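You operate a simulated robot arm through the tools that you are given. There is no shell and no other tool. Be economical: measure what you need, move in short steps, check, and stop when the job is done.

The job below is to be done with a simulated two-armed robot. You get a single attempt, and the scene is never put back.

Task
On the top of the lid table, fold the bench cloth in half.

Only the result counts: the job must be done as asked and must still hold three seconds after the hand-in. Knocking over, shifting, dropping, spilling or breaking anything else fails it. A push-on lid holds only when it is set on centred and level and pressed home; a screw cap is set on level and turned clockwise until tight. Flat cloth is picked up by pressing the open fingertips on it (5 to 10 N) and closing them slowly along it; thin cloth reads only 2 to 8 mm in the jaws.

Robot
Two 7-joint arms with two-finger parallel grippers on one trunk, on a base that drives. Base frame: it is fixed to the floor where the robot stands at the start and does not move with it; the origin is under the middle of the robot, x ahead of it, y to its left, z up. Readings come in m, degrees, newtons and seconds.
The left shoulder is at the start at [0.07, 0.134, 1.176], the right one opposite. Places, roughly: top of the lid table [0.6, 0.1, 0.8]. Payload 1.57 kg a hand.
The TCP of each hand is the grasp point between the finger pads, 0.03 m short of the fingertips. In the tool frame z runs along the fingers and y along their closing line. The gripper opens to 0.08 m. The fingers are 0.017 m wide and 0.012 m thick; the gripper's body (0.04 by 0.082 m) begins 0.08 m behind the TCP.
Orientation is that of the tool frame in the base frame, as [roll, pitch, yaw] about the fixed x, y, z axes, in that order (R = Rz(yaw) Ry(pitch) Rx(roll)). With the fingers straight down and closing along the base's y, the tool's x points along the base's -x, its y along +y and its z along -z.

Tools
- The arms move only by the tool move_arm. It takes "left_moves", "right_moves" or both (then of equal length, played together; a hand with none holds still); each is a list of rows, each a list of 7 numbers: the turn, a rotation vector about the tool's x, y, z in degrees, then the shift along the tool's x, y, z in m, then the finger opening in m, from 0 to 0.08. In form: [[ax, ay, az, tx, ty, tz, jaw], ...]. A call has 1 to 10 rows; each row shifts and turns the commanded pose from where the row before left it, along the tool's axes as they then stand. A row lasts 0.2 s, in which the tool goes at most 0.05 m and 8.6 degrees; a call with a longer step from one row to the next is refused whole, and so is a gripper value outside its range. Where a pose cannot be reached the arm comes as near as it can. A force on the tool above 40 N (or 10 N above the force at the start of the call, whichever is more), or a blocked arm, ends the call early, and 0.2 s more pass. The fingers move at their own pace (about 0.153 m/s each) and stop on an object; they squeeze with about 37 N. The grip force told is the motor's: it shows also when the fingers shut on nothing. Time passes only in rows, and 0.2 s behind the last, so rows that do not move let the fingers close. It gives the time, the measured TCP pose, the force on the tool (base axes), the opening and the grip force at its end, in the units of the frame above (readings bear some noise).
- Cameras (640 x 400 px; columns grow to the right, rows downward): "scene" is now at [0.1287, 0.017, 1.3853]; the picture's right is [0.21, -0.98, 0.00], its down [-0.72, -0.15, -0.68] and it looks along [0.66, 0.14, -0.74] (base axes); focal length 264 px, centre (320, 200). "left" rides on the left gripper at [0.072, 0.007, -0.122] in its tool frame; the picture's right is [-0.09, 1.00, 0.00], its down [-0.84, -0.08, -0.54] and it looks along [-0.54, -0.05, 0.84] (tool axes); focal length 238 px, centre (320, 200). "right" rides on the right gripper at [0.072, -0.007, -0.122] in its tool frame; the picture's right is [0.09, 1.00, 0.00], its down [-0.84, 0.08, -0.54] and it looks along [-0.54, 0.05, 0.84] (tool axes); focal length 238 px, centre (320, 200). There is no depth. A picture from a camera that has moved, and an enlarged one, comes with that camera's place and axes in the base frame and with its lens.
- snapshot(camera): a new picture of that camera. No time passes.
- raise_lower(by): slides the trunk up (or, below 0, down) by that many m; the arms and the scene camera ride with it, the base frame stays. It gives what a move gives, with no picture.
- base_move(legs): drives the robot by 1 to 6 legs, each [ahead, left, turn to the left] in m, m and degrees, along the robot's own axes; the way and the turn of a leg run together, so that a leg with both is an arc; at most 1.5 m and 180 degrees a leg. The arms and the cameras ride along, it lands a little off, and it stops where it bumps. It gives what a move gives.
- head_to(pan, tilt): turns the head with the scene camera to pan (to the left, within 86 degrees either way) and tilt (down, from -29 to 69), counted from straight ahead of the robot. It gives what a move gives.
- close_up(camera, box): a new picture of the part [left, top, right, bottom] of that camera's present view, enlarged. No time passes.
- hand_in(): hands the job in; it is judged then, once.

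Work in short steps. Places have to be worked out from the pictures, the camera data and where the tool is seen: move nearer, look again, correct. Check each grasp and each placing, and mend what went wrong. You have 120 turns and 92 pictures in all, those below and enlarged ones among them. Open the grippers and draw the arms clear of the work before you hand the job in, unless the task says otherwise; then end with one line.

The tools are called after "Request:" by a JSON object that holds its "op" and its "data". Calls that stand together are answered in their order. move_arm: Moves the arms, as the interface text tells. Its arguments: {"type":"object","properties":{"left_moves":{"type":"array","items":{"type":"array","items":{"type":"number"}}},"right_moves":{"type":"array","items":{"type":"array","items":{"type":"number"}}}},"required":[]} The other tools are called the same way: raise_lower (by) slides the trunk up or down; base_move (legs) drives the base; head_to (pan, tilt) turns the head that bears the scene camera; snapshot (camera) takes a picture; close_up (camera, box) takes an enlarged picture of a part of a camera's view; hand_in () hands the job in.

At the start:

```text
t: 0.0
left_tcp_pos: [0.4462, 0.2127, 1.0995]
left_ee_rot: [-179.9, -0.1, -180.0]
left_wrist_force: [0.7, 1.1, 1.0]
left_opening: 0.0799
left_gripper_force: 0.0
right_tcp_pos: [0.4514, -0.1607, 1.0418]
right_ee_rot: [179.9, -0.1, -180.0]
right_wrist_force: [-0.2, 0.3, 0.3]
right_opening: 0.0798
right_gripper_force: 0.0
trunk travel left (down, up): [-0.75, 0.19]
robot x, y, heading: [-0.0004, 0.0013, 0.3]
head pan, tilt: [12.1, 47.3]
```

scene: 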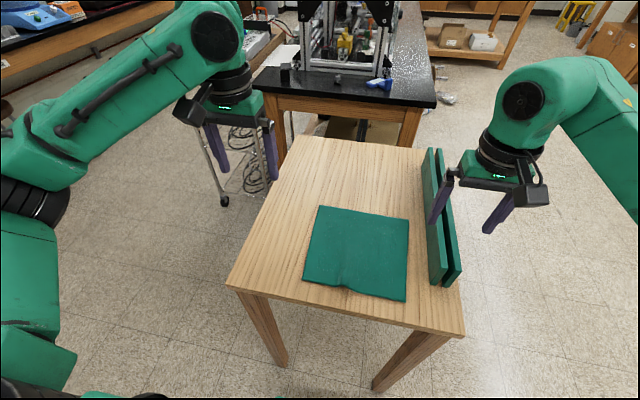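
right: 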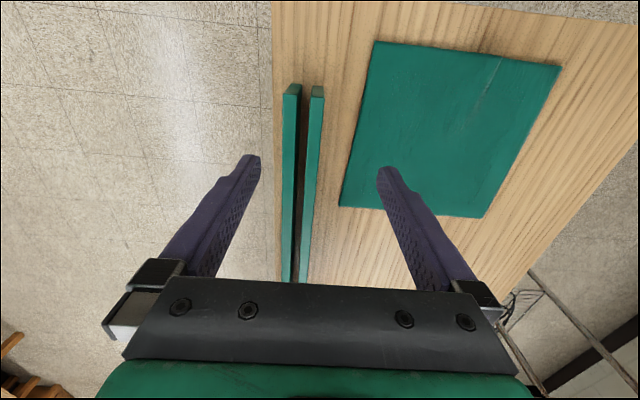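
left: 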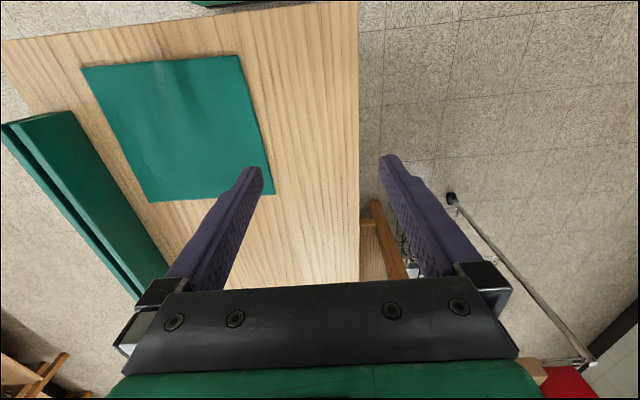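

The cloth looks roughly 0.24 m square, spanning about x 0.395–0.63 and y −0.13–0.12. I'll enlarge the scene view to get its corners and the rack boards more precisely.

Request:
{"op": "close_up", "data": {"camera": "scene", "box": [280, 130, 480, 320]}}

```text
2.11 times, centred on (380, 225) of scene
camera zoom: at [0.1287, 0.017, 1.3853], right [0.21, -0.98, 0.0], down [-0.72, -0.15, -0.68], along [0.66, 0.14, -0.74], focal length 556 px, centre (194, 147)
```

zoom: 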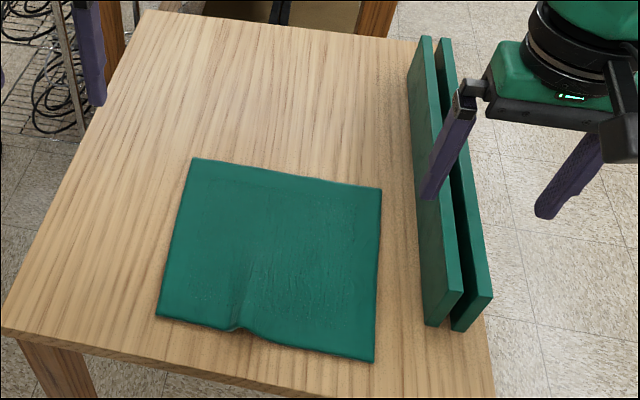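

Refined corners: far edge x≈0.631 (y 0.125 / −0.133), near edge x≈0.391 (y 0.117 / −0.119). Folding near edge over far edge with both hands reaches to x≈0.63, at the limit, so I check whether there's clearance to drive slightly forward.

Request:
{"op": "head_to", "data": {"pan": 0, "tilt": 66}}

Request:
{"op": "snapshot", "data": {"camera": "scene"}}

```text
t: 0.8
left_tcp_pos: [0.4462, 0.2122, 1.1009]
left_ee_rot: [-179.9, 0.0, -179.9]
left_wrist_force: [-0.6, 0.0, -0.2]
left_opening: 0.0799
left_gripper_force: 0.2
right_tcp_pos: [0.4514, -0.1604, 1.0422]
right_ee_rot: [180.0, -0.1, -180.0]
right_wrist_force: [0.5, -0.2, 0.2]
right_opening: 0.08
right_gripper_force: 0.2
trunk travel left (down, up): [-0.75, 0.19]
robot x, y, heading: [-0.001, 0.0014, 0.0]
head pan, tilt: [0.0, 66.0]
```

```text
87 pictures are left
camera scene: at [0.1105, 0.0005, 1.3625], right [0.0, -1.0, 0.0], down [-0.91, 0.0, -0.41], along [0.41, 0.0, -0.91], focal length 264 px, centre (320, 200)
```

scene: 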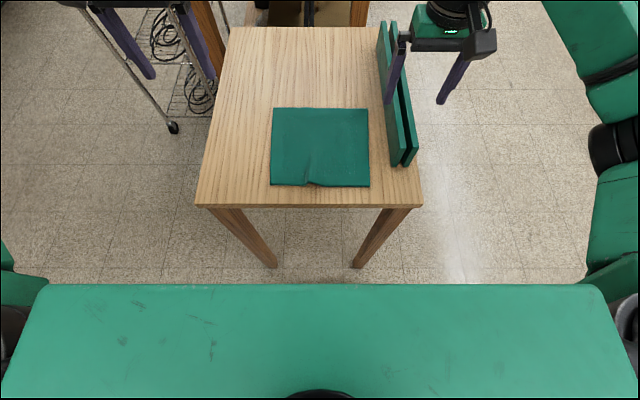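

Chest front is around x≈0.13–0.2 and the table edge at x≈0.35, so a small 5 cm advance is safe and gives reach margin.

Request:
{"op": "base_move", "data": {"legs": [[0.05, 0, 0]]}}

Request:
{"op": "snapshot", "data": {"camera": "scene"}}

```text
t: 1.7
left_tcp_pos: [0.4912, 0.2107, 1.1019]
left_ee_rot: [-179.8, 0.2, -180.0]
left_wrist_force: [0.3, -0.2, 0.1]
left_opening: 0.0799
left_gripper_force: 0.1
right_tcp_pos: [0.4958, -0.1621, 1.0447]
right_ee_rot: [-180.0, 0.3, 180.0]
right_wrist_force: [-0.3, 0.4, -0.3]
right_opening: 0.0802
right_gripper_force: 0.1
trunk travel left (down, up): [-0.75, 0.19]
robot x, y, heading: [0.0501, -0.0006, -0.1]
head pan, tilt: [0.0, 66.0]
```

```text
86 pictures are left
camera scene: at [0.154, 0.0002, 1.363], right [0.0, -1.0, 0.0], down [-0.91, 0.0, -0.41], along [0.41, 0.0, -0.91], focal length 264 px, centre (320, 200)
```

scene: 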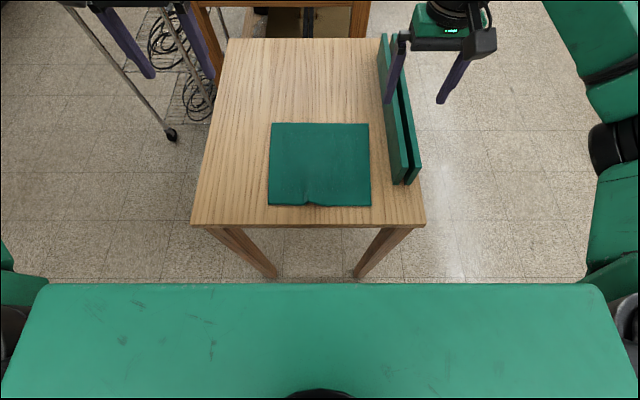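

Now I turn each hand 90° about its fingers, cameras outward, so the fingers close along x (perpendicular to the near edge).

Request:
{"op": "move_arm", "data": {"left_moves": [[0, 0, 8.5, 0, 0, 0, 0.03], [0, 0, 8.5, 0, 0, 0, 0.03], [0, 0, 8.5, 0, 0, 0, 0.03], [0, 0, 8.5, 0, 0, 0, 0.03], [0, 0, 8.5, 0, 0, 0, 0.03], [0, 0, 8.5, 0, 0, 0, 0.03], [0, 0, 8.5, 0, 0, 0, 0.03], [0, 0, 8.5, 0, 0, 0, 0.03], [0, 0, 8.5, 0, 0, 0, 0.03], [0, 0, 8.5, 0, 0, 0, 0.03]], "right_moves": [[0, 0, -8.5, 0, 0, 0, 0.03], [0, 0, -8.5, 0, 0, 0, 0.03], [0, 0, -8.5, 0, 0, 0, 0.03], [0, 0, -8.5, 0, 0, 0, 0.03], [0, 0, -8.5, 0, 0, 0, 0.03], [0, 0, -8.5, 0, 0, 0, 0.03], [0, 0, -8.5, 0, 0, 0, 0.03], [0, 0, -8.5, 0, 0, 0, 0.03], [0, 0, -8.5, 0, 0, 0, 0.03], [0, 0, -8.5, 0, 0, 0, 0.03]]}}

```text
t: 3.9
left_tcp_pos: [0.4969, 0.21, 1.1]
left_ee_rot: [-180.0, 0.1, 94.7]
left_wrist_force: [1.0, 0.5, -0.5]
left_opening: 0.0299
left_gripper_force: 0.0
right_tcp_pos: [0.4904, -0.1631, 1.0467]
right_ee_rot: [-169.1, 1.3, -140.1]
right_wrist_force: [0.0, -0.2, 1.0]
right_opening: 0.03
right_gripper_force: 0.1
right hand out of reach, approached as far as the arm can: row 5, 6, 7, 8, 9, 10
trunk travel left (down, up): [-0.75, 0.19]
robot x, y, heading: [0.0522, -0.0025, -0.1]
head pan, tilt: [0.0, 66.0]
```

The left turned fine; the right can't turn that way, so I turn it back and then the other way (camera inward).

Request:
{"op": "move_arm", "data": {"right_moves": [[0, 0, 8.5, 0, 0, 0, 0.03], [0, 0, 8.5, 0, 0, 0, 0.03], [0, 0, 8.5, 0, 0, 0, 0.03], [0, 0, 8.5, 0, 0, 0, 0.03], [0, 0, 8.5, 0, 0, 0, 0.03], [0, 0, 8.5, 0, 0, 0, 0.03], [0, 0, 8.5, 0, 0, 0, 0.03], [0, 0, 8.5, 0, 0, 0, 0.03], [0, 0, 8.5, 0, 0, 0, 0.03], [0, 0, 8.5, 0, 0, 0, 0.03]]}}

Request:
{"op": "move_arm", "data": {"right_moves": [[0, 0, 8.5, 0, 0, 0, 0.03], [0, 0, 8.5, 0, 0, 0, 0.03], [0, 0, 8.5, 0, 0, 0, 0.03], [0, 0, 8.5, 0, 0, 0, 0.03], [0, 0, 8.5, 0, 0, 0, 0.03], [0, 0, 8.5, 0, 0, 0, 0.03], [0, 0, 8.5, 0, 0, 0, 0.03], [0, 0, 8.5, 0, 0, 0, 0.03], [0, 0, 8.5, 0, 0, 0, 0.03], [0, 0, 8.5, 0, 0, 0, 0.03]]}}

```text
t: 6.1
left_tcp_pos: [0.4954, 0.2111, 1.1]
left_ee_rot: [-180.0, 0.1, 94.9]
left_wrist_force: [-0.2, -0.3, 0.7]
left_opening: 0.03
left_gripper_force: 0.1
right_tcp_pos: [0.4884, -0.1625, 1.047]
right_ee_rot: [179.5, 11.1, 134.5]
right_wrist_force: [0.8, -0.1, -0.2]
right_opening: 0.0299
right_gripper_force: 0.1
trunk travel left (down, up): [-0.75, 0.19]
robot x, y, heading: [0.0514, 0.0023, -0.1]
head pan, tilt: [0.0, 66.0]
```

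```text
t: 8.3
left_tcp_pos: [0.4949, 0.2112, 1.1005]
left_ee_rot: [-179.9, 0.1, 95.0]
left_wrist_force: [0.5, 0.1, -0.1]
left_opening: 0.0297
left_gripper_force: 0.0
right_tcp_pos: [0.4882, -0.1622, 1.048]
right_ee_rot: [169.0, 0.7, 49.5]
right_wrist_force: [0.6, 0.8, -0.1]
right_opening: 0.0302
right_gripper_force: 0.1
trunk travel left (down, up): [-0.75, 0.19]
robot x, y, heading: [0.0462, 0.0001, 0.1]
head pan, tilt: [0.0, 66.0]
```

Both commands re-based on the reached poses. I level the right hand to yaw 90°, trim the left, and bring both above the near edge, about (0.415, ±0.10, 0.95).

Request:
{"op": "move_arm", "data": {"left_moves": [[0, 0, 5, 0, 0, 0, 0.03], [0, 0, 0, 0, 0, 0, 0.03], [0, 0, 0, 0, 0, 0, 0.03], [0, 0, 0, 0, 0, 0, 0.03], [0, 0, 0, 0, 0, 0, 0.03], [0, 0, 0, -0.022, -0.016, 0.03, 0.03], [0, 0, 0, -0.022, -0.016, 0.03, 0.03], [0, 0, 0, -0.022, -0.016, 0.03, 0.03], [0, 0, 0, -0.022, -0.016, 0.03, 0.03], [0, 0, 0, -0.022, -0.016, 0.03, 0.03]], "right_moves": [[5.5, 0, 0, 0, 0, 0, 0.03], [5.5, 0, 0, 0, 0, 0, 0.03], [0, 0, -8.1, 0, 0, 0, 0.03], [0, 0, -8.1, 0, 0, 0, 0.03], [0, 0, -8.1, 0, 0, 0, 0.03], [0, 0, -8.1, 0, 0, 0, 0.03], [0, 0, -8.1, 0, 0, 0, 0.03], [0, 0, 0, 0.0207, -0.0243, 0.0327, 0.03], [0, 0, 0, 0.0207, -0.0243, 0.0327, 0.03], [0, 0, 0, 0.0207, -0.0243, 0.0327, 0.03]]}}

Request:
{"op": "snapshot", "data": {"camera": "scene"}}

Request:
{"op": "snapshot", "data": {"camera": "left"}}

Request:
{"op": "snapshot", "data": {"camera": "right"}}

```text
t: 10.5
left_tcp_pos: [0.4177, 0.1015, 0.9476]
left_ee_rot: [180.0, 0.1, 89.9]
left_wrist_force: [0.0, -0.3, -0.9]
left_opening: 0.0298
left_gripper_force: 0.2
right_tcp_pos: [0.4165, -0.1027, 0.9491]
right_ee_rot: [-179.6, 0.6, 90.3]
right_wrist_force: [0.5, 0.2, 0.1]
right_opening: 0.03
right_gripper_force: 0.0
trunk travel left (down, up): [-0.75, 0.19]
robot x, y, heading: [0.0497, -0.0025, 0.1]
head pan, tilt: [0.0, 66.0]
```

```text
85 pictures are left
camera scene: at [0.16, 0.0, 1.3626], right [0.0, -1.0, 0.0], down [-0.91, 0.0, -0.41], along [0.41, 0.0, -0.91], focal length 264 px, centre (320, 200)
```

scene: 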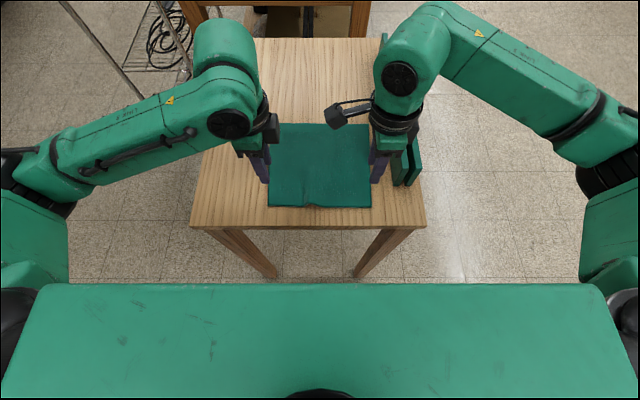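

```text
84 pictures are left
camera left: at [0.4234, 0.1739, 1.0706], right [1.0, -0.09, 0.0], down [-0.08, -0.84, 0.54], along [-0.05, -0.54, -0.84], focal length 238 px, centre (320, 200)
```

left: 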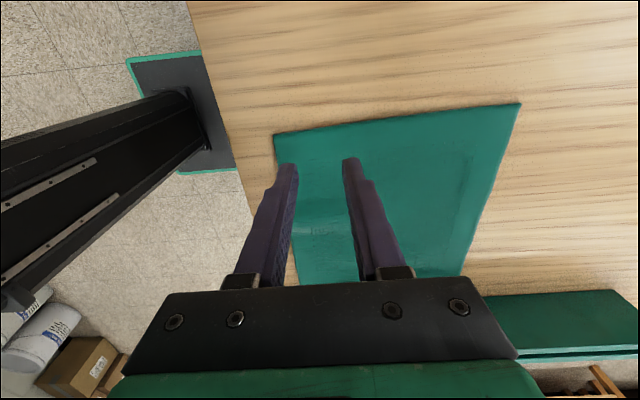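

```text
83 pictures are left
camera right: at [0.4091, -0.0294, 1.0712], right [1.0, 0.09, -0.01], down [0.08, -0.83, 0.55], along [0.05, -0.55, -0.84], focal length 238 px, centre (320, 200)
```

right: 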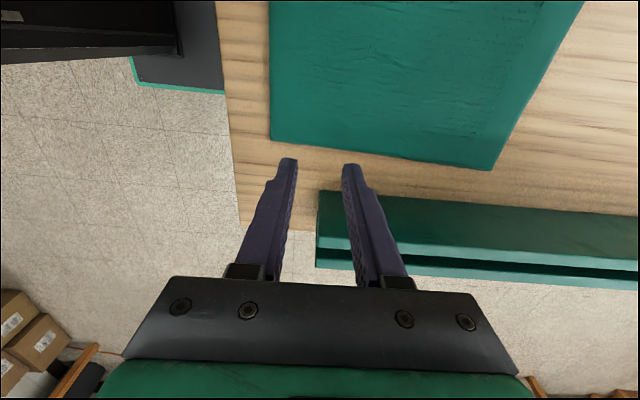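

Triangulating between scene and wrist cameras gives a consistent cloth height of z≈0.85 (not 0.80), so the cloth is x≈0.374–0.59, y≈±0.11. I move to x≈0.399, y≈±0.095 with tips ~2 cm above the cloth and look again.

Request:
{"op": "move_arm", "data": {"left_moves": [[0, 0, 0, -0.003, -0.009, 0.024, 0.024], [0, 0, 0, -0.003, -0.0095, 0.023, 0.024]], "right_moves": [[0.4, 0, 0, 0.004, -0.009, 0.024, 0.024], [0, 0, 0, 0.004, -0.009, 0.024, 0.024]]}}

Request:
{"op": "snapshot", "data": {"camera": "left"}}

Request:
{"op": "snapshot", "data": {"camera": "right"}}

```text
t: 11.1
left_tcp_pos: [0.397, 0.097, 0.9055]
left_ee_rot: [180.0, 0.1, 89.8]
left_wrist_force: [1.2, -0.2, 0.3]
left_opening: 0.0242
left_gripper_force: 0.0
right_tcp_pos: [0.3953, -0.095, 0.8998]
right_ee_rot: [-179.2, 0.5, 90.2]
right_wrist_force: [-0.1, 0.0, 0.5]
right_opening: 0.024
right_gripper_force: 0.0
trunk travel left (down, up): [-0.75, 0.19]
robot x, y, heading: [0.0455, -0.0041, 0.1]
head pan, tilt: [0.0, 66.0]
```

```text
82 pictures are left
camera left: at [0.404, 0.169, 1.0262], right [1.0, -0.09, 0.0], down [-0.08, -0.84, 0.54], along [-0.05, -0.54, -0.84], focal length 238 px, centre (320, 200)
```

left: 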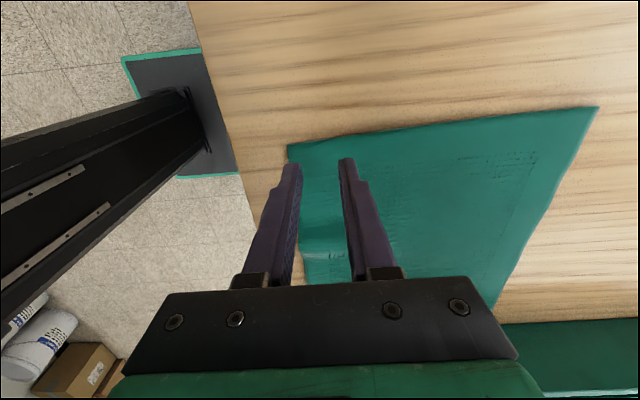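

```text
81 pictures are left
camera right: at [0.3907, -0.022, 1.0229], right [1.0, 0.1, -0.01], down [0.09, -0.83, 0.55], along [0.04, -0.55, -0.84], focal length 238 px, centre (320, 200)
```

right: 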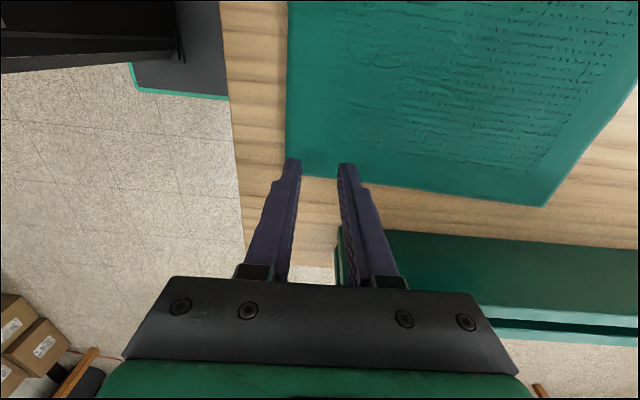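

Corners confirmed: left (0.374, 0.109), right (0.369, −0.114) at z≈0.852; fingertips are at 0.875 / 0.870. I descend to just above contact.

Request:
{"op": "move_arm", "data": {"left_moves": [[0, 0, 0, 0, 0.001, 0.008, 0.024], [0, 0, 0, 0, 0.001, 0.007, 0.024], [0, 0, 0, 0, 0, 0.003, 0.024]], "right_moves": [[0, 0, 0, 0, 0.001, 0.005, 0.024], [0, 0, 0, 0, 0, 0.004, 0.024], [0, 0, 0, 0, 0, 0.003, 0.024]]}}

```text
t: 11.9
left_tcp_pos: [0.4009, 0.0959, 0.8853]
left_ee_rot: [179.9, 0.0, 89.9]
left_wrist_force: [-0.3, -0.2, 0.4]
left_opening: 0.0236
left_gripper_force: 0.1
right_tcp_pos: [0.3974, -0.0946, 0.8887]
right_ee_rot: [-179.1, 0.5, 90.2]
right_wrist_force: [-0.4, 1.0, 0.2]
right_opening: 0.0239
right_gripper_force: 0.0
trunk travel left (down, up): [-0.75, 0.19]
robot x, y, heading: [0.0482, -0.0021, -0.1]
head pan, tilt: [0.0, 66.0]
```

No contact yet. I keep lowering in 2 mm steps, watching the force.

Request:
{"op": "move_arm", "data": {"left_moves": [[0, 0, 0, 0, 0, 0.002, 0.024], [0, 0, 0, 0, 0, 0.002, 0.024]], "right_moves": [[0, 0, 0, 0, 0, 0.003, 0.024], [0, 0, 0, 0, 0, 0.003, 0.024]]}}

```text
t: 12.5
left_tcp_pos: [0.4006, 0.0954, 0.8833]
left_ee_rot: [179.8, 0.2, 90.0]
left_wrist_force: [1.2, 4.9, 19.6]
left_opening: 0.0243
left_gripper_force: 0.0
right_tcp_pos: [0.3968, -0.0921, 0.8847]
right_ee_rot: [-179.2, 0.5, 90.2]
right_wrist_force: [0.6, -0.3, 2.1]
right_opening: 0.0241
right_gripper_force: 0.1
trunk travel left (down, up): [-0.75, 0.19]
robot x, y, heading: [0.0478, 0.0017, -0.3]
head pan, tilt: [0.0, 66.0]
```

Left presses at ~20 N (too hard), right just touching at 2 N. I back the left off 1 mm and lower the right slightly.

Request:
{"op": "move_arm", "data": {"left_moves": [[0, 0, 0, 0, 0, -0.001, 0.024]], "right_moves": [[0, 0, 0, 0, 0, 0.0006, 0.024]]}}

```text
t: 12.9
left_tcp_pos: [0.3982, 0.0943, 0.8837]
left_ee_rot: [179.9, 0.1, 90.0]
left_wrist_force: [4.6, 2.7, 13.9]
left_opening: 0.0241
left_gripper_force: 0.5
right_tcp_pos: [0.3959, -0.0921, 0.8836]
right_ee_rot: [-179.3, 0.5, 90.2]
right_wrist_force: [-0.8, -0.6, 5.8]
right_opening: 0.024
right_gripper_force: 0.1
trunk travel left (down, up): [-0.75, 0.19]
robot x, y, heading: [0.0522, 0.0011, -0.3]
head pan, tilt: [0.0, 66.0]
```

Right is in range (6 N). Left up another 1 mm, then both close slowly.

Request:
{"op": "move_arm", "data": {"left_moves": [[0, 0, 0, 0, 0, -0.001, 0.024], [0, 0, 0, 0, 0, 0, 0.021], [0, 0, 0, 0, 0, 0, 0.018], [0, 0, 0, 0, 0, 0, 0.015], [0, 0, 0, 0, 0, 0, 0.012], [0, 0, 0, 0, 0, 0, 0.009], [0, 0, 0, 0, 0, 0, 0.006], [0, 0, 0, 0, 0, 0, 0.003], [0, 0, 0, 0, 0, 0, 0], [0, 0, 0, 0, 0, 0, 0]], "right_moves": [[0, 0, 0, 0, 0, 0.0003, 0.024], [0, 0, 0, 0, 0, 0, 0.021], [0, 0, 0, 0, 0, 0, 0.018], [0, 0, 0, 0, 0, 0, 0.015], [0, 0, 0, 0, 0, 0, 0.012], [0, 0, 0, 0, 0, 0, 0.009], [0, 0, 0, 0, 0, 0, 0.006], [0, 0, 0, 0, 0, 0, 0.003], [0, 0, 0, 0, 0, 0, 0], [0, 0, 0, 0, 0, 0, 0]]}}

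Request:
{"op": "snapshot", "data": {"camera": "left"}}

Request:
{"op": "snapshot", "data": {"camera": "right"}}

```text
t: 15.1
left_tcp_pos: [0.3972, 0.0952, 0.8846]
left_ee_rot: [-179.9, 0.1, 89.9]
left_wrist_force: [0.1, -0.6, 3.0]
left_opening: 0.0
left_gripper_force: 21.5
right_tcp_pos: [0.3952, -0.0935, 0.8827]
right_ee_rot: [-179.2, 0.5, 90.2]
right_wrist_force: [1.5, -0.6, 15.4]
right_opening: 0.0001
right_gripper_force: 20.6
trunk travel left (down, up): [-0.75, 0.19]
robot x, y, heading: [0.0479, -0.0032, 0.0]
head pan, tilt: [0.0, 66.0]
```

```text
80 pictures are left
camera left: at [0.404, 0.1668, 1.0066], right [1.0, -0.09, 0.0], down [-0.08, -0.84, 0.54], along [-0.05, -0.54, -0.84], focal length 238 px, centre (320, 200)
```

left: 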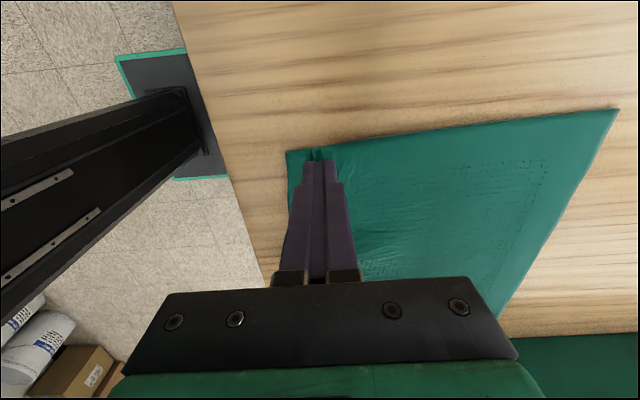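

```text
79 pictures are left
camera right: at [0.3899, -0.0205, 1.0053], right [1.0, 0.1, -0.01], down [0.09, -0.83, 0.55], along [0.04, -0.55, -0.84], focal length 238 px, centre (320, 200)
```

right: 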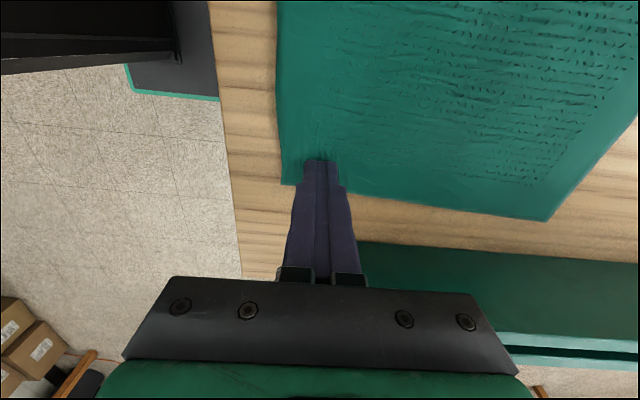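

Both jaws read 0 — no cloth caught (and the forces drifted). I lift a little, open wider (40 mm), shift slightly inward and press again.

Request:
{"op": "move_arm", "data": {"left_moves": [[0, 0, 0, 0, 0, -0.01, 0.0], [0, 0, 0, 0, 0.009, 0, 0.04], [0, 0, 0, 0, 0, 0.006, 0.04], [0, 0, 0, 0, 0, 0.003, 0.04]], "right_moves": [[0, 0, 0, 0, 0, -0.01, 0.0], [0, 0, 0, 0, 0.008, 0, 0.04], [0, 0, 0, 0, 0, 0.005, 0.04], [0, 0, 0, 0, 0, 0.003, 0.04]]}}

Request:
{"op": "snapshot", "data": {"camera": "left"}}

Request:
{"op": "snapshot", "data": {"camera": "right"}}

```text
t: 16.1
left_tcp_pos: [0.4078, 0.0938, 0.8848]
left_ee_rot: [179.9, 0.1, 89.9]
left_wrist_force: [1.3, 0.2, 2.4]
left_opening: 0.0399
left_gripper_force: 0.0
right_tcp_pos: [0.4055, -0.0938, 0.885]
right_ee_rot: [-179.2, 0.5, 90.3]
right_wrist_force: [0.9, -0.5, 2.0]
right_opening: 0.0402
right_gripper_force: 0.6
trunk travel left (down, up): [-0.75, 0.19]
robot x, y, heading: [0.0518, 0.0014, 0.0]
head pan, tilt: [0.0, 66.0]
```

```text
78 pictures are left
camera left: at [0.4146, 0.166, 1.0071], right [1.0, -0.09, 0.0], down [-0.08, -0.84, 0.54], along [-0.05, -0.54, -0.84], focal length 238 px, centre (320, 200)
```

left: 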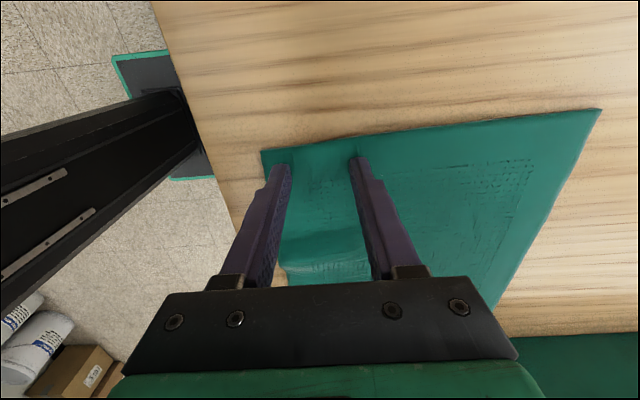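

```text
77 pictures are left
camera right: at [0.3992, -0.0209, 1.007], right [1.0, 0.1, -0.01], down [0.09, -0.83, 0.55], along [0.04, -0.55, -0.84], focal length 238 px, centre (320, 200)
```

right: 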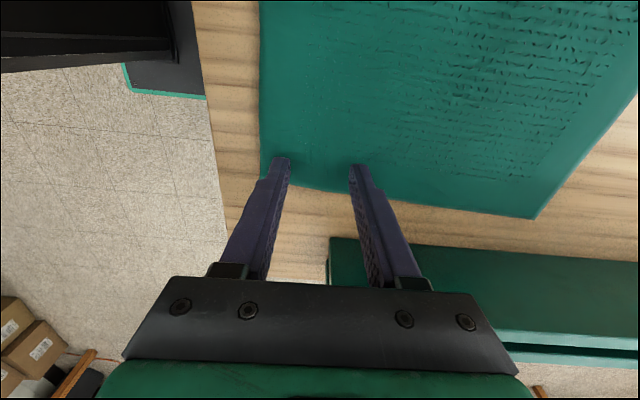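

Both are positioned on the cloth with light contact (2 N). Press about 1 mm more for ~8 N, then close slowly in the same call.

Request:
{"op": "move_arm", "data": {"left_moves": [[0, 0, 0, 0, 0, 0.001, 0.04]], "right_moves": [[0, 0, 0, 0, 0, 0.001, 0.04]]}}

```text
t: 16.5
left_tcp_pos: [0.408, 0.0943, 0.8845]
left_ee_rot: [179.9, 0.0, 89.9]
left_wrist_force: [0.2, 1.6, 2.8]
left_opening: 0.0398
left_gripper_force: 0.0
right_tcp_pos: [0.4044, -0.0934, 0.8839]
right_ee_rot: [-179.3, 0.5, 90.1]
right_wrist_force: [1.4, -1.1, 5.4]
right_opening: 0.0403
right_gripper_force: 0.1
trunk travel left (down, up): [-0.75, 0.19]
robot x, y, heading: [0.0497, 0.0005, -0.1]
head pan, tilt: [0.0, 66.0]
```

Left needs ~0.8 mm more, right ~0.4 mm.

Request:
{"op": "move_arm", "data": {"left_moves": [[0, 0, 0, 0, 0, 0.001, 0.04], [0, 0, 0, 0, 0, 0, 0.04]], "right_moves": [[0, 0, 0, 0, 0, 0.0004, 0.04], [0, 0, 0, 0, 0, 0, 0.04]]}}

```text
t: 17.1
left_tcp_pos: [0.4081, 0.0929, 0.8835]
left_ee_rot: [179.9, 0.1, 90.0]
left_wrist_force: [1.3, -1.7, 6.4]
left_opening: 0.0401
left_gripper_force: 0.2
right_tcp_pos: [0.4038, -0.0943, 0.8844]
right_ee_rot: [-179.2, 0.5, 90.2]
right_wrist_force: [3.1, 0.6, 9.7]
right_opening: 0.0404
right_gripper_force: 0.4
trunk travel left (down, up): [-0.75, 0.19]
robot x, y, heading: [0.0491, -0.0052, -0.2]
head pan, tilt: [0.0, 66.0]
```

Forces are 6 and 10 N. Now close slowly to ~4 mm and read.

Request:
{"op": "move_arm", "data": {"left_moves": [[0, 0, 0, 0, 0, 0, 0.036], [0, 0, 0, 0, 0, 0, 0.032], [0, 0, 0, 0, 0, 0, 0.028], [0, 0, 0, 0, 0, 0, 0.024], [0, 0, 0, 0, 0, 0, 0.02]], "right_moves": [[0, 0, 0, 0, 0, 0, 0.036], [0, 0, 0, 0, 0, 0, 0.032], [0, 0, 0, 0, 0, 0, 0.028], [0, 0, 0, 0, 0, 0, 0.024], [0, 0, 0, 0, 0, 0, 0.02]]}}

Request:
{"op": "snapshot", "data": {"camera": "left"}}

Request:
{"op": "snapshot", "data": {"camera": "right"}}

```text
t: 18.3
left_tcp_pos: [0.4064, 0.0946, 0.884]
left_ee_rot: [179.8, 0.0, 89.8]
left_wrist_force: [0.2, -0.6, 6.9]
left_opening: 0.0186
left_gripper_force: 0.0
right_tcp_pos: [0.4028, -0.0947, 0.8821]
right_ee_rot: [-179.4, 0.6, 90.2]
right_wrist_force: [-0.4, -0.1, 8.2]
right_opening: 0.018
right_gripper_force: 0.0
trunk travel left (down, up): [-0.75, 0.19]
robot x, y, heading: [0.0517, -0.0007, -0.2]
head pan, tilt: [0.0, 66.0]
```

```text
76 pictures are left
camera left: at [0.4133, 0.1664, 1.0062], right [1.0, -0.09, 0.0], down [-0.08, -0.84, 0.54], along [-0.05, -0.54, -0.84], focal length 238 px, centre (320, 200)
```

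left: 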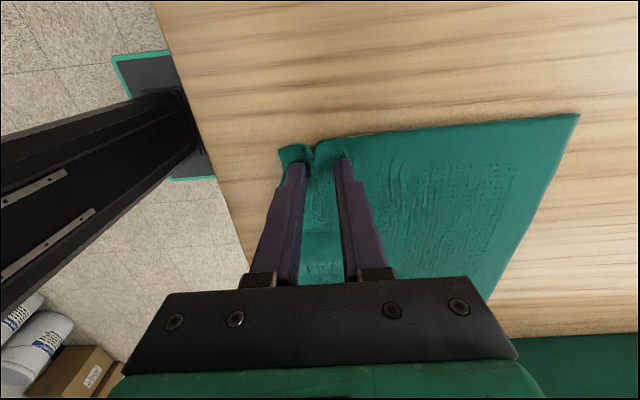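

```text
75 pictures are left
camera right: at [0.3979, -0.0213, 1.0058], right [1.0, 0.1, -0.01], down [0.09, -0.83, 0.55], along [0.04, -0.55, -0.84], focal length 238 px, centre (320, 200)
```

right: 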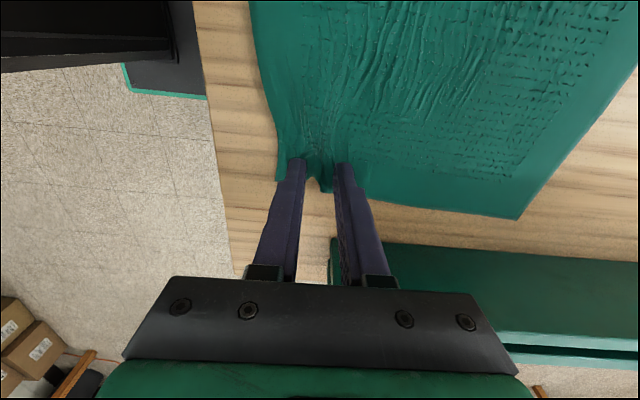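

The cloth is bunching up between the fingers of both hands. Continue closing slowly, maintaining pressure.

Request:
{"op": "move_arm", "data": {"left_moves": [[0, 0, 0, 0, 0, 0, 0.016], [0, 0, 0, 0, 0, 0, 0.012], [0, 0, 0, 0, 0, 0, 0.008], [0, 0, 0, 0, 0, 0, 0.004], [0, 0, 0, 0, 0, 0, 0], [0, 0, 0, 0, 0, 0, 0]], "right_moves": [[0, 0, 0, 0, 0, 0, 0.016], [0, 0, 0, 0, 0, 0, 0.012], [0, 0, 0, 0, 0, 0, 0.008], [0, 0, 0, 0, 0, 0, 0.004], [0, 0, 0, 0, 0, 0, 0], [0, 0, 0, 0, 0, 0, 0]]}}

Request:
{"op": "snapshot", "data": {"camera": "left"}}

Request:
{"op": "snapshot", "data": {"camera": "right"}}

```text
t: 19.7
left_tcp_pos: [0.407, 0.0954, 0.8839]
left_ee_rot: [-180.0, 0.1, 89.9]
left_wrist_force: [0.1, -0.1, 6.7]
left_opening: 0.0045
left_gripper_force: 25.2
right_tcp_pos: [0.404, -0.0932, 0.8843]
right_ee_rot: [-179.3, 0.5, 90.2]
right_wrist_force: [-0.5, 0.9, 7.6]
right_opening: 0.0043
right_gripper_force: 25.1
trunk travel left (down, up): [-0.75, 0.19]
robot x, y, heading: [0.0483, -0.0006, -0.1]
head pan, tilt: [0.0, 66.0]
```

```text
74 pictures are left
camera left: at [0.4134, 0.1665, 1.0061], right [1.0, -0.09, 0.0], down [-0.08, -0.84, 0.54], along [-0.05, -0.54, -0.84], focal length 238 px, centre (320, 200)
```

left: 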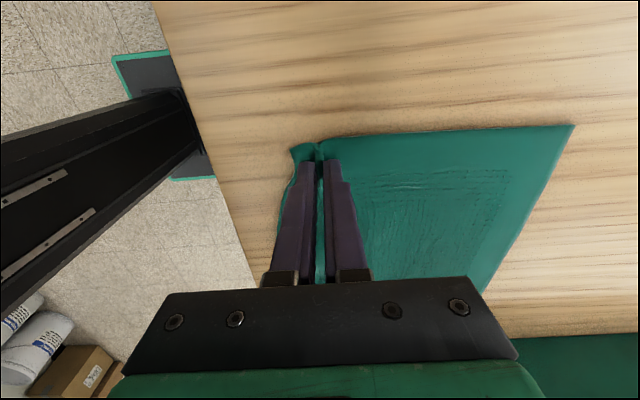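

```text
73 pictures are left
camera right: at [0.398, -0.0211, 1.0058], right [1.0, 0.1, -0.01], down [0.09, -0.83, 0.55], along [0.04, -0.55, -0.84], focal length 238 px, centre (320, 200)
```

right: 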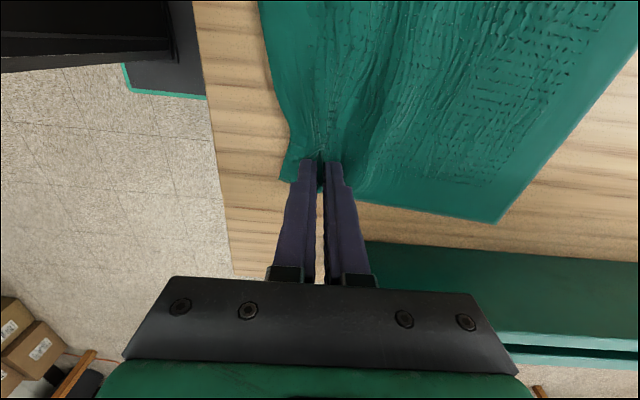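

Both jaws read ~4.4 mm of cloth with 25 N – gripped. The far edge has been drawn in to about x≈0.56. I lift 3 cm with a little forward movement and check the hold.

Request:
{"op": "move_arm", "data": {"left_moves": [[0, 0, 0, 0, 0.002, -0.015, 0], [0, 0, 0, 0, 0.006, -0.02, 0]], "right_moves": [[0, 0, 0, 0, 0.002, -0.015, 0], [0, 0, 0, 0, 0.006, -0.02, 0]]}}

Request:
{"op": "snapshot", "data": {"camera": "scene"}}

Request:
{"op": "snapshot", "data": {"camera": "right"}}

Request:
{"op": "snapshot", "data": {"camera": "left"}}

```text
t: 20.3
left_tcp_pos: [0.4179, 0.0957, 0.9178]
left_ee_rot: [-179.9, 0.1, 89.9]
left_wrist_force: [-0.7, 0.9, -0.3]
left_opening: 0.0043
left_gripper_force: 24.8
right_tcp_pos: [0.4142, -0.0932, 0.918]
right_ee_rot: [-179.3, 0.4, 90.2]
right_wrist_force: [-0.4, -0.2, 0.3]
right_opening: 0.0042
right_gripper_force: 25.3
trunk travel left (down, up): [-0.75, 0.19]
robot x, y, heading: [0.05, -0.0014, 0.1]
head pan, tilt: [0.0, 66.0]
```

```text
72 pictures are left
camera scene: at [0.1598, 0.0, 1.3623], right [0.0, -1.0, 0.0], down [-0.91, 0.0, -0.41], along [0.41, 0.0, -0.91], focal length 264 px, centre (320, 200)
```

scene: 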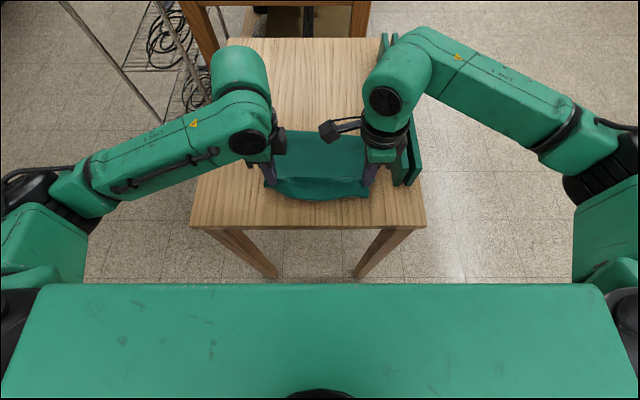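

```text
71 pictures are left
camera right: at [0.4081, -0.0218, 1.0392], right [1.0, 0.1, -0.02], down [0.09, -0.83, 0.55], along [0.04, -0.55, -0.84], focal length 238 px, centre (320, 200)
```

right: 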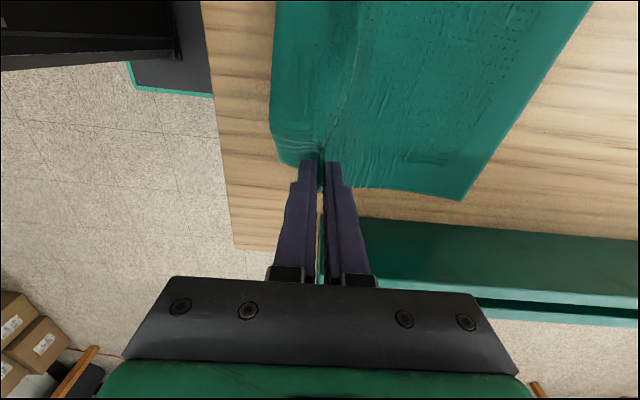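

```text
70 pictures are left
camera left: at [0.4234, 0.1668, 1.0403], right [1.0, -0.09, 0.0], down [-0.08, -0.84, 0.54], along [-0.05, -0.54, -0.84], focal length 238 px, centre (320, 200)
```

left: 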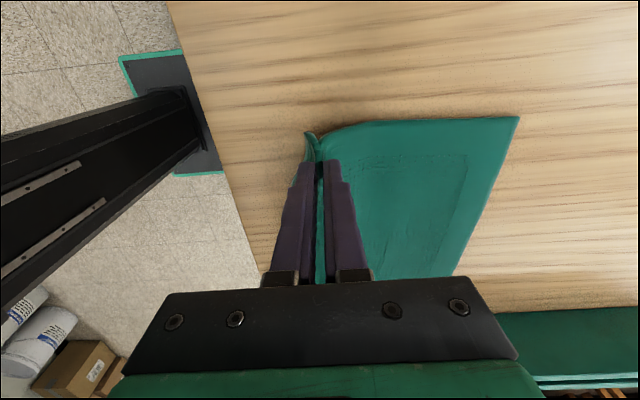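

Both corners lifted; the far corners sit at (0.572, 0.108) and (0.548, −0.13), grip flap about 1.5–2 cm. I carry the edge over in an arc, right a bit shorter.

Request:
{"op": "move_arm", "data": {"left_moves": [[0, 0, 0, 0, 0.014, -0.016, 0], [0, 0, 0, 0, 0.02, -0.015, 0], [0, 0, 0, 0, 0.024, -0.01, 0], [0, 0, 0, 0, 0.024, -0.003, 0]], "right_moves": [[0, 0, 0, 0, 0.012, -0.016, 0], [0, 0, 0, 0, 0.018, -0.015, 0], [0, 0, 0, 0, 0.02, -0.01, 0], [0, 0, 0, 0, 0.02, -0.003, 0]]}}

Request:
{"op": "move_arm", "data": {"left_moves": [[8, 0, 0, 0, 0, 0, 0], [8, 0, 0, 0, 0, 0, 0], [8, 0, 0, 0, 0, 0, 0], [8, 0, 0, 0, 0, 0, 0], [8, 0, 0, 0, 0, 0, 0]], "right_moves": [[8, 0, 0, 0, 0, 0, 0], [8, 0, 0, 0, 0, 0, 0], [8, 0, 0, 0, 0, 0, 0], [8, 0, 0, 0, 0, 0, 0], [8, 0, 0, 0, 0, 0, 0]]}}

Request:
{"op": "snapshot", "data": {"camera": "scene"}}

Request:
{"op": "snapshot", "data": {"camera": "left"}}

Request:
{"op": "snapshot", "data": {"camera": "right"}}

```text
t: 21.3
left_tcp_pos: [0.4986, 0.0935, 0.9638]
left_ee_rot: [-179.8, 0.2, 89.8]
left_wrist_force: [0.6, 0.3, -0.4]
left_opening: 0.0043
left_gripper_force: 25.2
right_tcp_pos: [0.4853, -0.0926, 0.9605]
right_ee_rot: [-179.1, 0.5, 90.1]
right_wrist_force: [0.1, 0.4, -1.2]
right_opening: 0.0044
right_gripper_force: 24.9
trunk travel left (down, up): [-0.75, 0.19]
robot x, y, heading: [0.0463, 0.0002, -0.3]
head pan, tilt: [0.0, 66.0]
```

```text
t: 22.5
left_tcp_pos: [0.4998, 0.0946, 0.9614]
left_ee_rot: [-139.8, 0.0, 90.0]
left_wrist_force: [0.2, -1.1, 0.1]
left_opening: 0.004
left_gripper_force: 24.6
right_tcp_pos: [0.4869, -0.0924, 0.9602]
right_ee_rot: [-139.2, 0.4, 90.2]
right_wrist_force: [-0.7, -0.1, 0.1]
right_opening: 0.0041
right_gripper_force: 25.2
trunk travel left (down, up): [-0.75, 0.19]
robot x, y, heading: [0.0557, 0.0022, 0.0]
head pan, tilt: [0.0, 66.0]
```

```text
69 pictures are left
camera scene: at [0.1612, 0.0, 1.3623], right [0.0, -1.0, 0.0], down [-0.91, 0.0, -0.41], along [0.41, 0.0, -0.91], focal length 264 px, centre (320, 200)
```

scene: 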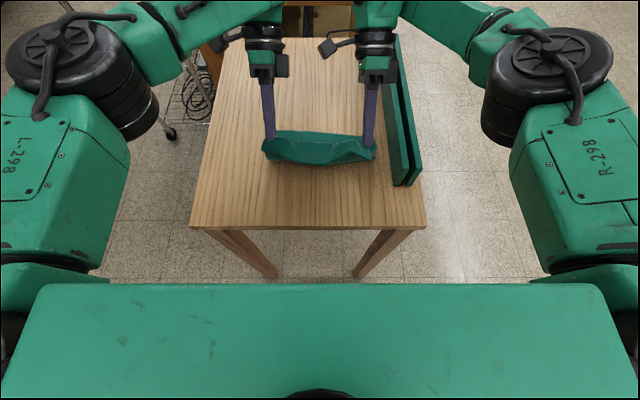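

```text
68 pictures are left
camera left: at [0.5824, 0.1661, 1.0508], right [0.76, -0.09, -0.64], down [0.29, -0.84, 0.47], along [-0.58, -0.54, -0.61], focal length 238 px, centre (320, 200)
```

left: 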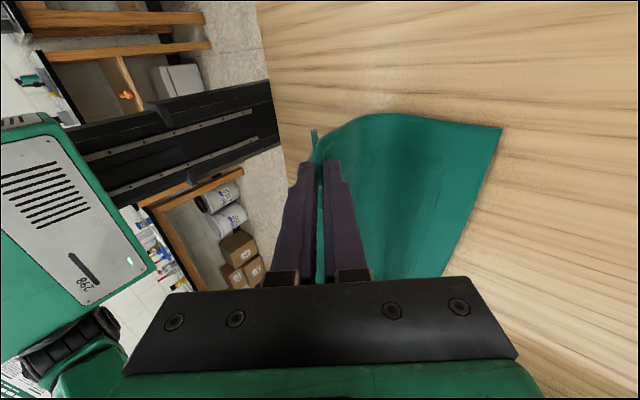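

```text
67 pictures are left
camera right: at [0.5601, -0.0199, 1.0569], right [0.75, 0.09, -0.65], down [0.42, -0.83, 0.37], along [-0.51, -0.55, -0.67], focal length 238 px, centre (320, 200)
```

right: 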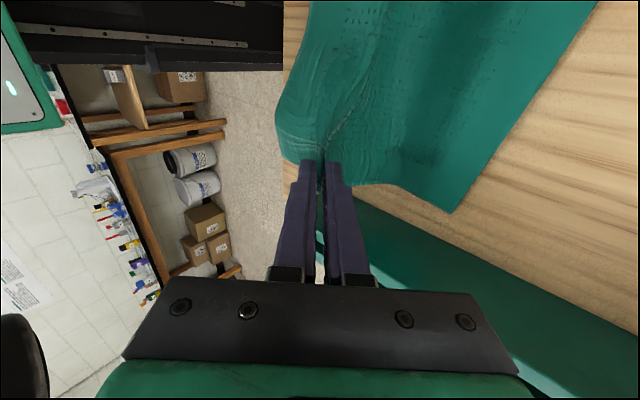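

Far edge hasn't moved (x≈0.568 left, 0.545 right). With fingers tilted 40° (tips pointing back), I move the grips to just short of the far edge and down to ~2.5 cm above the table.

Request:
{"op": "move_arm", "data": {"left_moves": [[0, 0, 0, 0, 0.0224, -0.0123, 0], [0, 0, 0, 0, 0.0224, -0.0123, 0], [0, 0, 0, 0, 0.0261, 0.0062, 0], [0, 0, 0, 0, 0.0261, 0.0062, 0]], "right_moves": [[0, 0, 0, 0, 0.0224, -0.0123, 0], [0, 0, 0, 0, 0.0224, -0.0123, 0], [0, 0, 0, 0, 0.0231, 0.008, 0], [0, 0, 0, 0, 0.0231, 0.008, 0]]}}

Request:
{"op": "snapshot", "data": {"camera": "scene"}}

Request:
{"op": "snapshot", "data": {"camera": "left"}}

Request:
{"op": "snapshot", "data": {"camera": "right"}}

```text
t: 23.5
left_tcp_pos: [0.5107, 0.0949, 0.9256]
left_ee_rot: [-139.8, -0.1, 89.9]
left_wrist_force: [-0.3, 0.1, 0.9]
left_opening: 0.0038
left_gripper_force: 24.6
left hand out of reach, approached as far as the arm can: row 1, 2, 3, 4
right_tcp_pos: [0.5021, -0.0918, 0.9298]
right_ee_rot: [-139.2, 0.5, 90.2]
right_wrist_force: [0.5, 0.1, 0.0]
right_opening: 0.004
right_gripper_force: 25.1
right hand out of reach, approached as far as the arm can: row 1, 2, 3, 4
trunk travel left (down, up): [-0.75, 0.19]
robot x, y, heading: [0.0526, -0.0016, -0.3]
head pan, tilt: [0.0, 66.0]
```

```text
66 pictures are left
camera scene: at [0.1611, 0.0005, 1.3624], right [0.0, -1.0, 0.0], down [-0.91, 0.0, -0.41], along [0.41, 0.0, -0.91], focal length 264 px, centre (320, 200)
```

scene: 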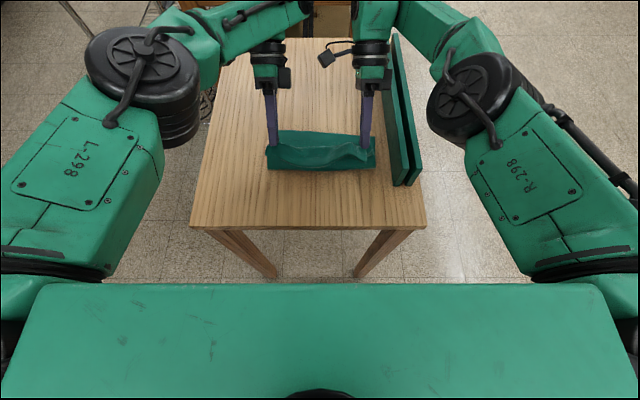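

```text
65 pictures are left
camera left: at [0.5952, 0.1674, 1.0147], right [0.76, -0.09, -0.64], down [0.29, -0.84, 0.47], along [-0.58, -0.54, -0.61], focal length 238 px, centre (320, 200)
```

left: 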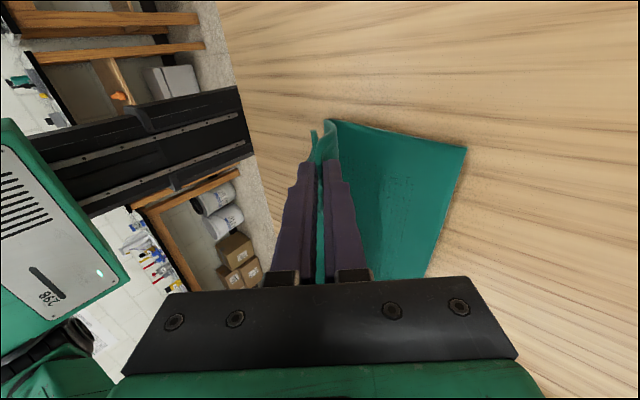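

```text
64 pictures are left
camera right: at [0.5757, -0.0191, 1.0266], right [0.75, 0.09, -0.65], down [0.42, -0.83, 0.37], along [-0.51, -0.55, -0.66], focal length 238 px, centre (320, 200)
```

right: 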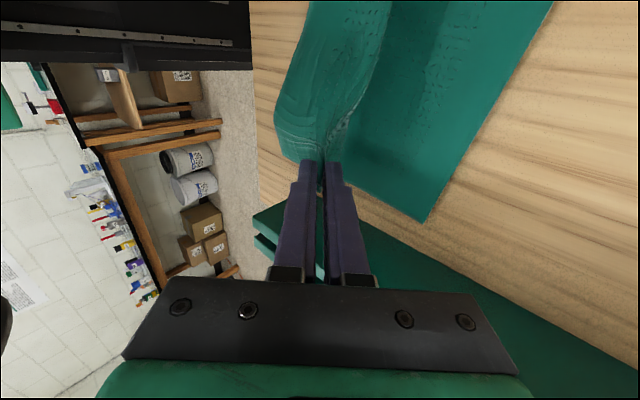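

The tilt put the wrists out of reach. The base front (seen in the wrist views) is near x≈0.07 and the table edge at x≈0.33, so I back the hands 2 cm and then drive 8 cm ahead, carrying the edge with me.

Request:
{"op": "move_arm", "data": {"left_moves": [[0, 0, 0, 0, -0.0153, 0.0129, 0]], "right_moves": [[0, 0, 0, 0, -0.0183, 0.0154, 0]]}}

Request:
{"op": "base_move", "data": {"legs": [[0.08, 0, 0]]}}

Request:
{"op": "snapshot", "data": {"camera": "scene"}}

Request:
{"op": "snapshot", "data": {"camera": "left"}}

Request:
{"op": "snapshot", "data": {"camera": "right"}}

```text
t: 23.9
left_tcp_pos: [0.4911, 0.0965, 0.9249]
left_ee_rot: [-139.9, 0.1, 90.0]
left_wrist_force: [-0.1, 0.1, 0.4]
left_opening: 0.0042
left_gripper_force: 24.6
right_tcp_pos: [0.4781, -0.0925, 0.9316]
right_ee_rot: [-139.3, 0.5, 90.1]
right_wrist_force: [0.2, 0.2, 0.3]
right_opening: 0.0042
right_gripper_force: 24.7
trunk travel left (down, up): [-0.75, 0.19]
robot x, y, heading: [0.0508, -0.0, 0.0]
head pan, tilt: [0.0, 66.0]
```

```text
t: 25.0
left_tcp_pos: [0.5652, 0.0945, 0.9229]
left_ee_rot: [-139.8, 0.1, 89.5]
left_wrist_force: [1.0, -0.7, -0.5]
left_opening: 0.004
left_gripper_force: 24.7
right_tcp_pos: [0.5491, -0.0944, 0.9287]
right_ee_rot: [-139.1, 0.5, 89.8]
right_wrist_force: [1.0, -0.1, 0.2]
right_opening: 0.0042
right_gripper_force: 24.8
trunk travel left (down, up): [-0.75, 0.19]
robot x, y, heading: [0.1171, 0.0009, -0.4]
head pan, tilt: [0.0, 66.0]
```

```text
63 pictures are left
camera scene: at [0.2332, 0.0007, 1.3621], right [-0.01, -1.0, 0.0], down [-0.91, 0.01, -0.4], along [0.4, 0.0, -0.91], focal length 264 px, centre (320, 200)
```

scene: 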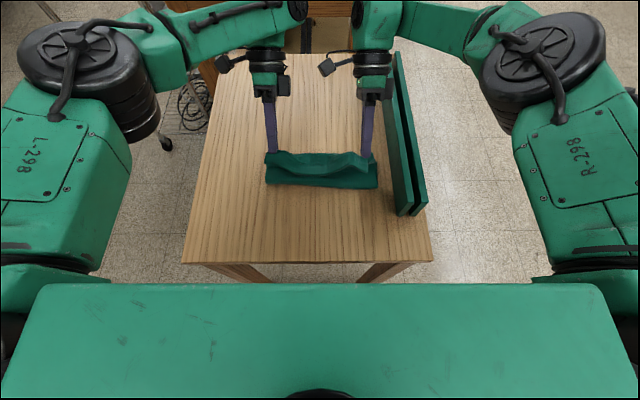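

```text
62 pictures are left
camera left: at [0.6494, 0.1651, 1.0127], right [0.76, -0.1, -0.64], down [0.28, -0.84, 0.46], along [-0.59, -0.54, -0.61], focal length 238 px, centre (320, 200)
```

left: 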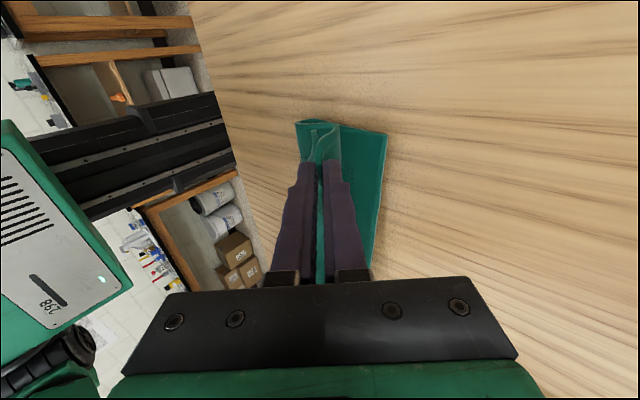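

```text
61 pictures are left
camera right: at [0.6242, -0.0222, 1.0254], right [0.75, 0.08, -0.65], down [0.41, -0.84, 0.37], along [-0.52, -0.54, -0.66], focal length 238 px, centre (320, 200)
```

right: 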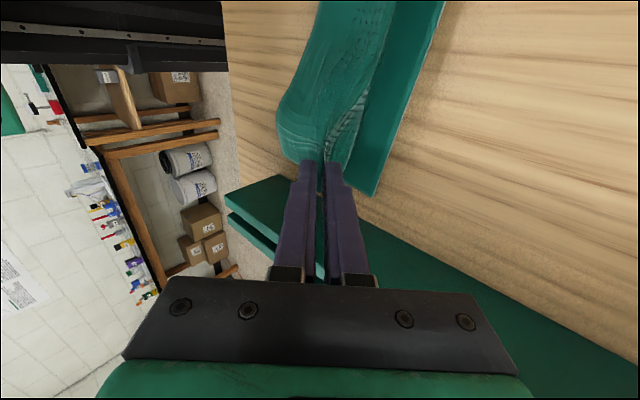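

Fold line is now at x≈0.48 and far corners unchanged; grips at tips x≈0.546/0.530, z≈0.90. I lower to ~1.5 cm above the table with a slight forward component.

Request:
{"op": "move_arm", "data": {"left_moves": [[0, 0, 0, 0, 0.0104, 0.0052, 0], [0, 0, 0, 0, 0.0104, 0.0052, 0], [0, 0, 0, 0, 0.0104, 0.0052, 0]], "right_moves": [[0, 0, 0, 0, 0.0107, 0.0076, 0], [0, 0, 0, 0, 0.0107, 0.0076, 0], [0, 0, 0, 0, 0.0107, 0.0076, 0]]}}

Request:
{"op": "snapshot", "data": {"camera": "scene"}}

Request:
{"op": "snapshot", "data": {"camera": "left"}}

Request:
{"op": "snapshot", "data": {"camera": "right"}}

```text
t: 25.8
left_tcp_pos: [0.5778, 0.0938, 0.8929]
left_ee_rot: [-140.0, 0.0, 89.6]
left_wrist_force: [0.4, -0.2, 1.2]
left_opening: 0.0041
left_gripper_force: 24.5
right_tcp_pos: [0.5567, -0.0929, 0.8912]
right_ee_rot: [-139.1, 0.5, 89.8]
right_wrist_force: [0.7, 1.5, 0.8]
right_opening: 0.0041
right_gripper_force: 25.0
trunk travel left (down, up): [-0.75, 0.19]
robot x, y, heading: [0.1188, -0.0005, -0.7]
head pan, tilt: [0.0, 66.0]
```

```text
60 pictures are left
camera scene: at [0.2294, 0.0008, 1.3626], right [-0.01, -1.0, 0.0], down [-0.91, 0.01, -0.41], along [0.41, 0.0, -0.91], focal length 264 px, centre (320, 200)
```

scene: 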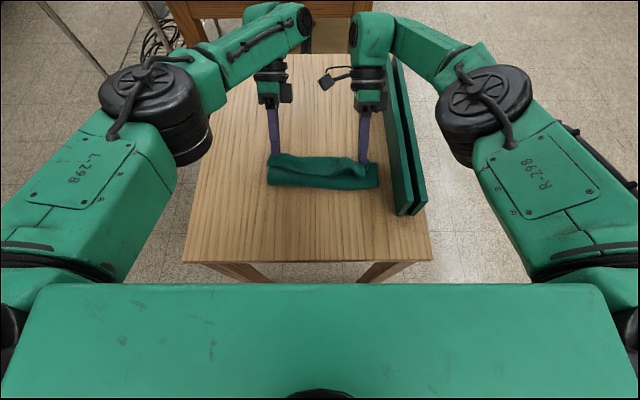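

```text
59 pictures are left
camera left: at [0.6609, 0.1657, 0.9824], right [0.76, -0.1, -0.64], down [0.28, -0.84, 0.46], along [-0.58, -0.54, -0.61], focal length 238 px, centre (320, 200)
```

left: 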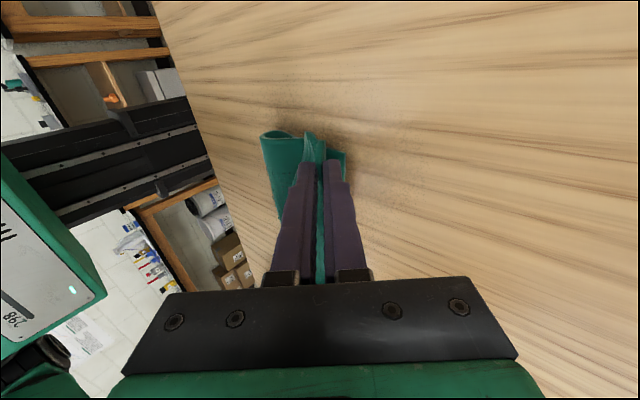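

```text
58 pictures are left
camera right: at [0.6311, -0.0221, 0.9872], right [0.75, 0.08, -0.65], down [0.41, -0.84, 0.37], along [-0.51, -0.54, -0.66], focal length 238 px, centre (320, 200)
```

right: 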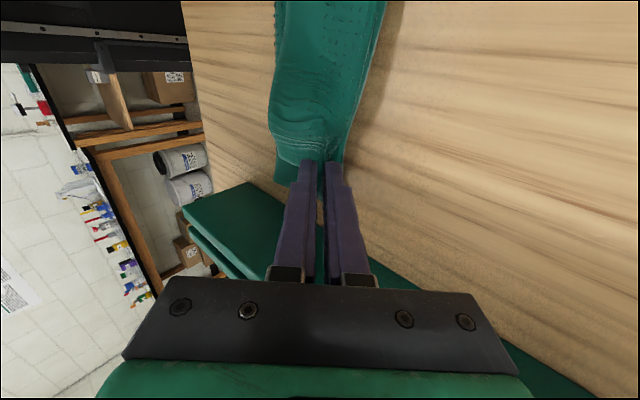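

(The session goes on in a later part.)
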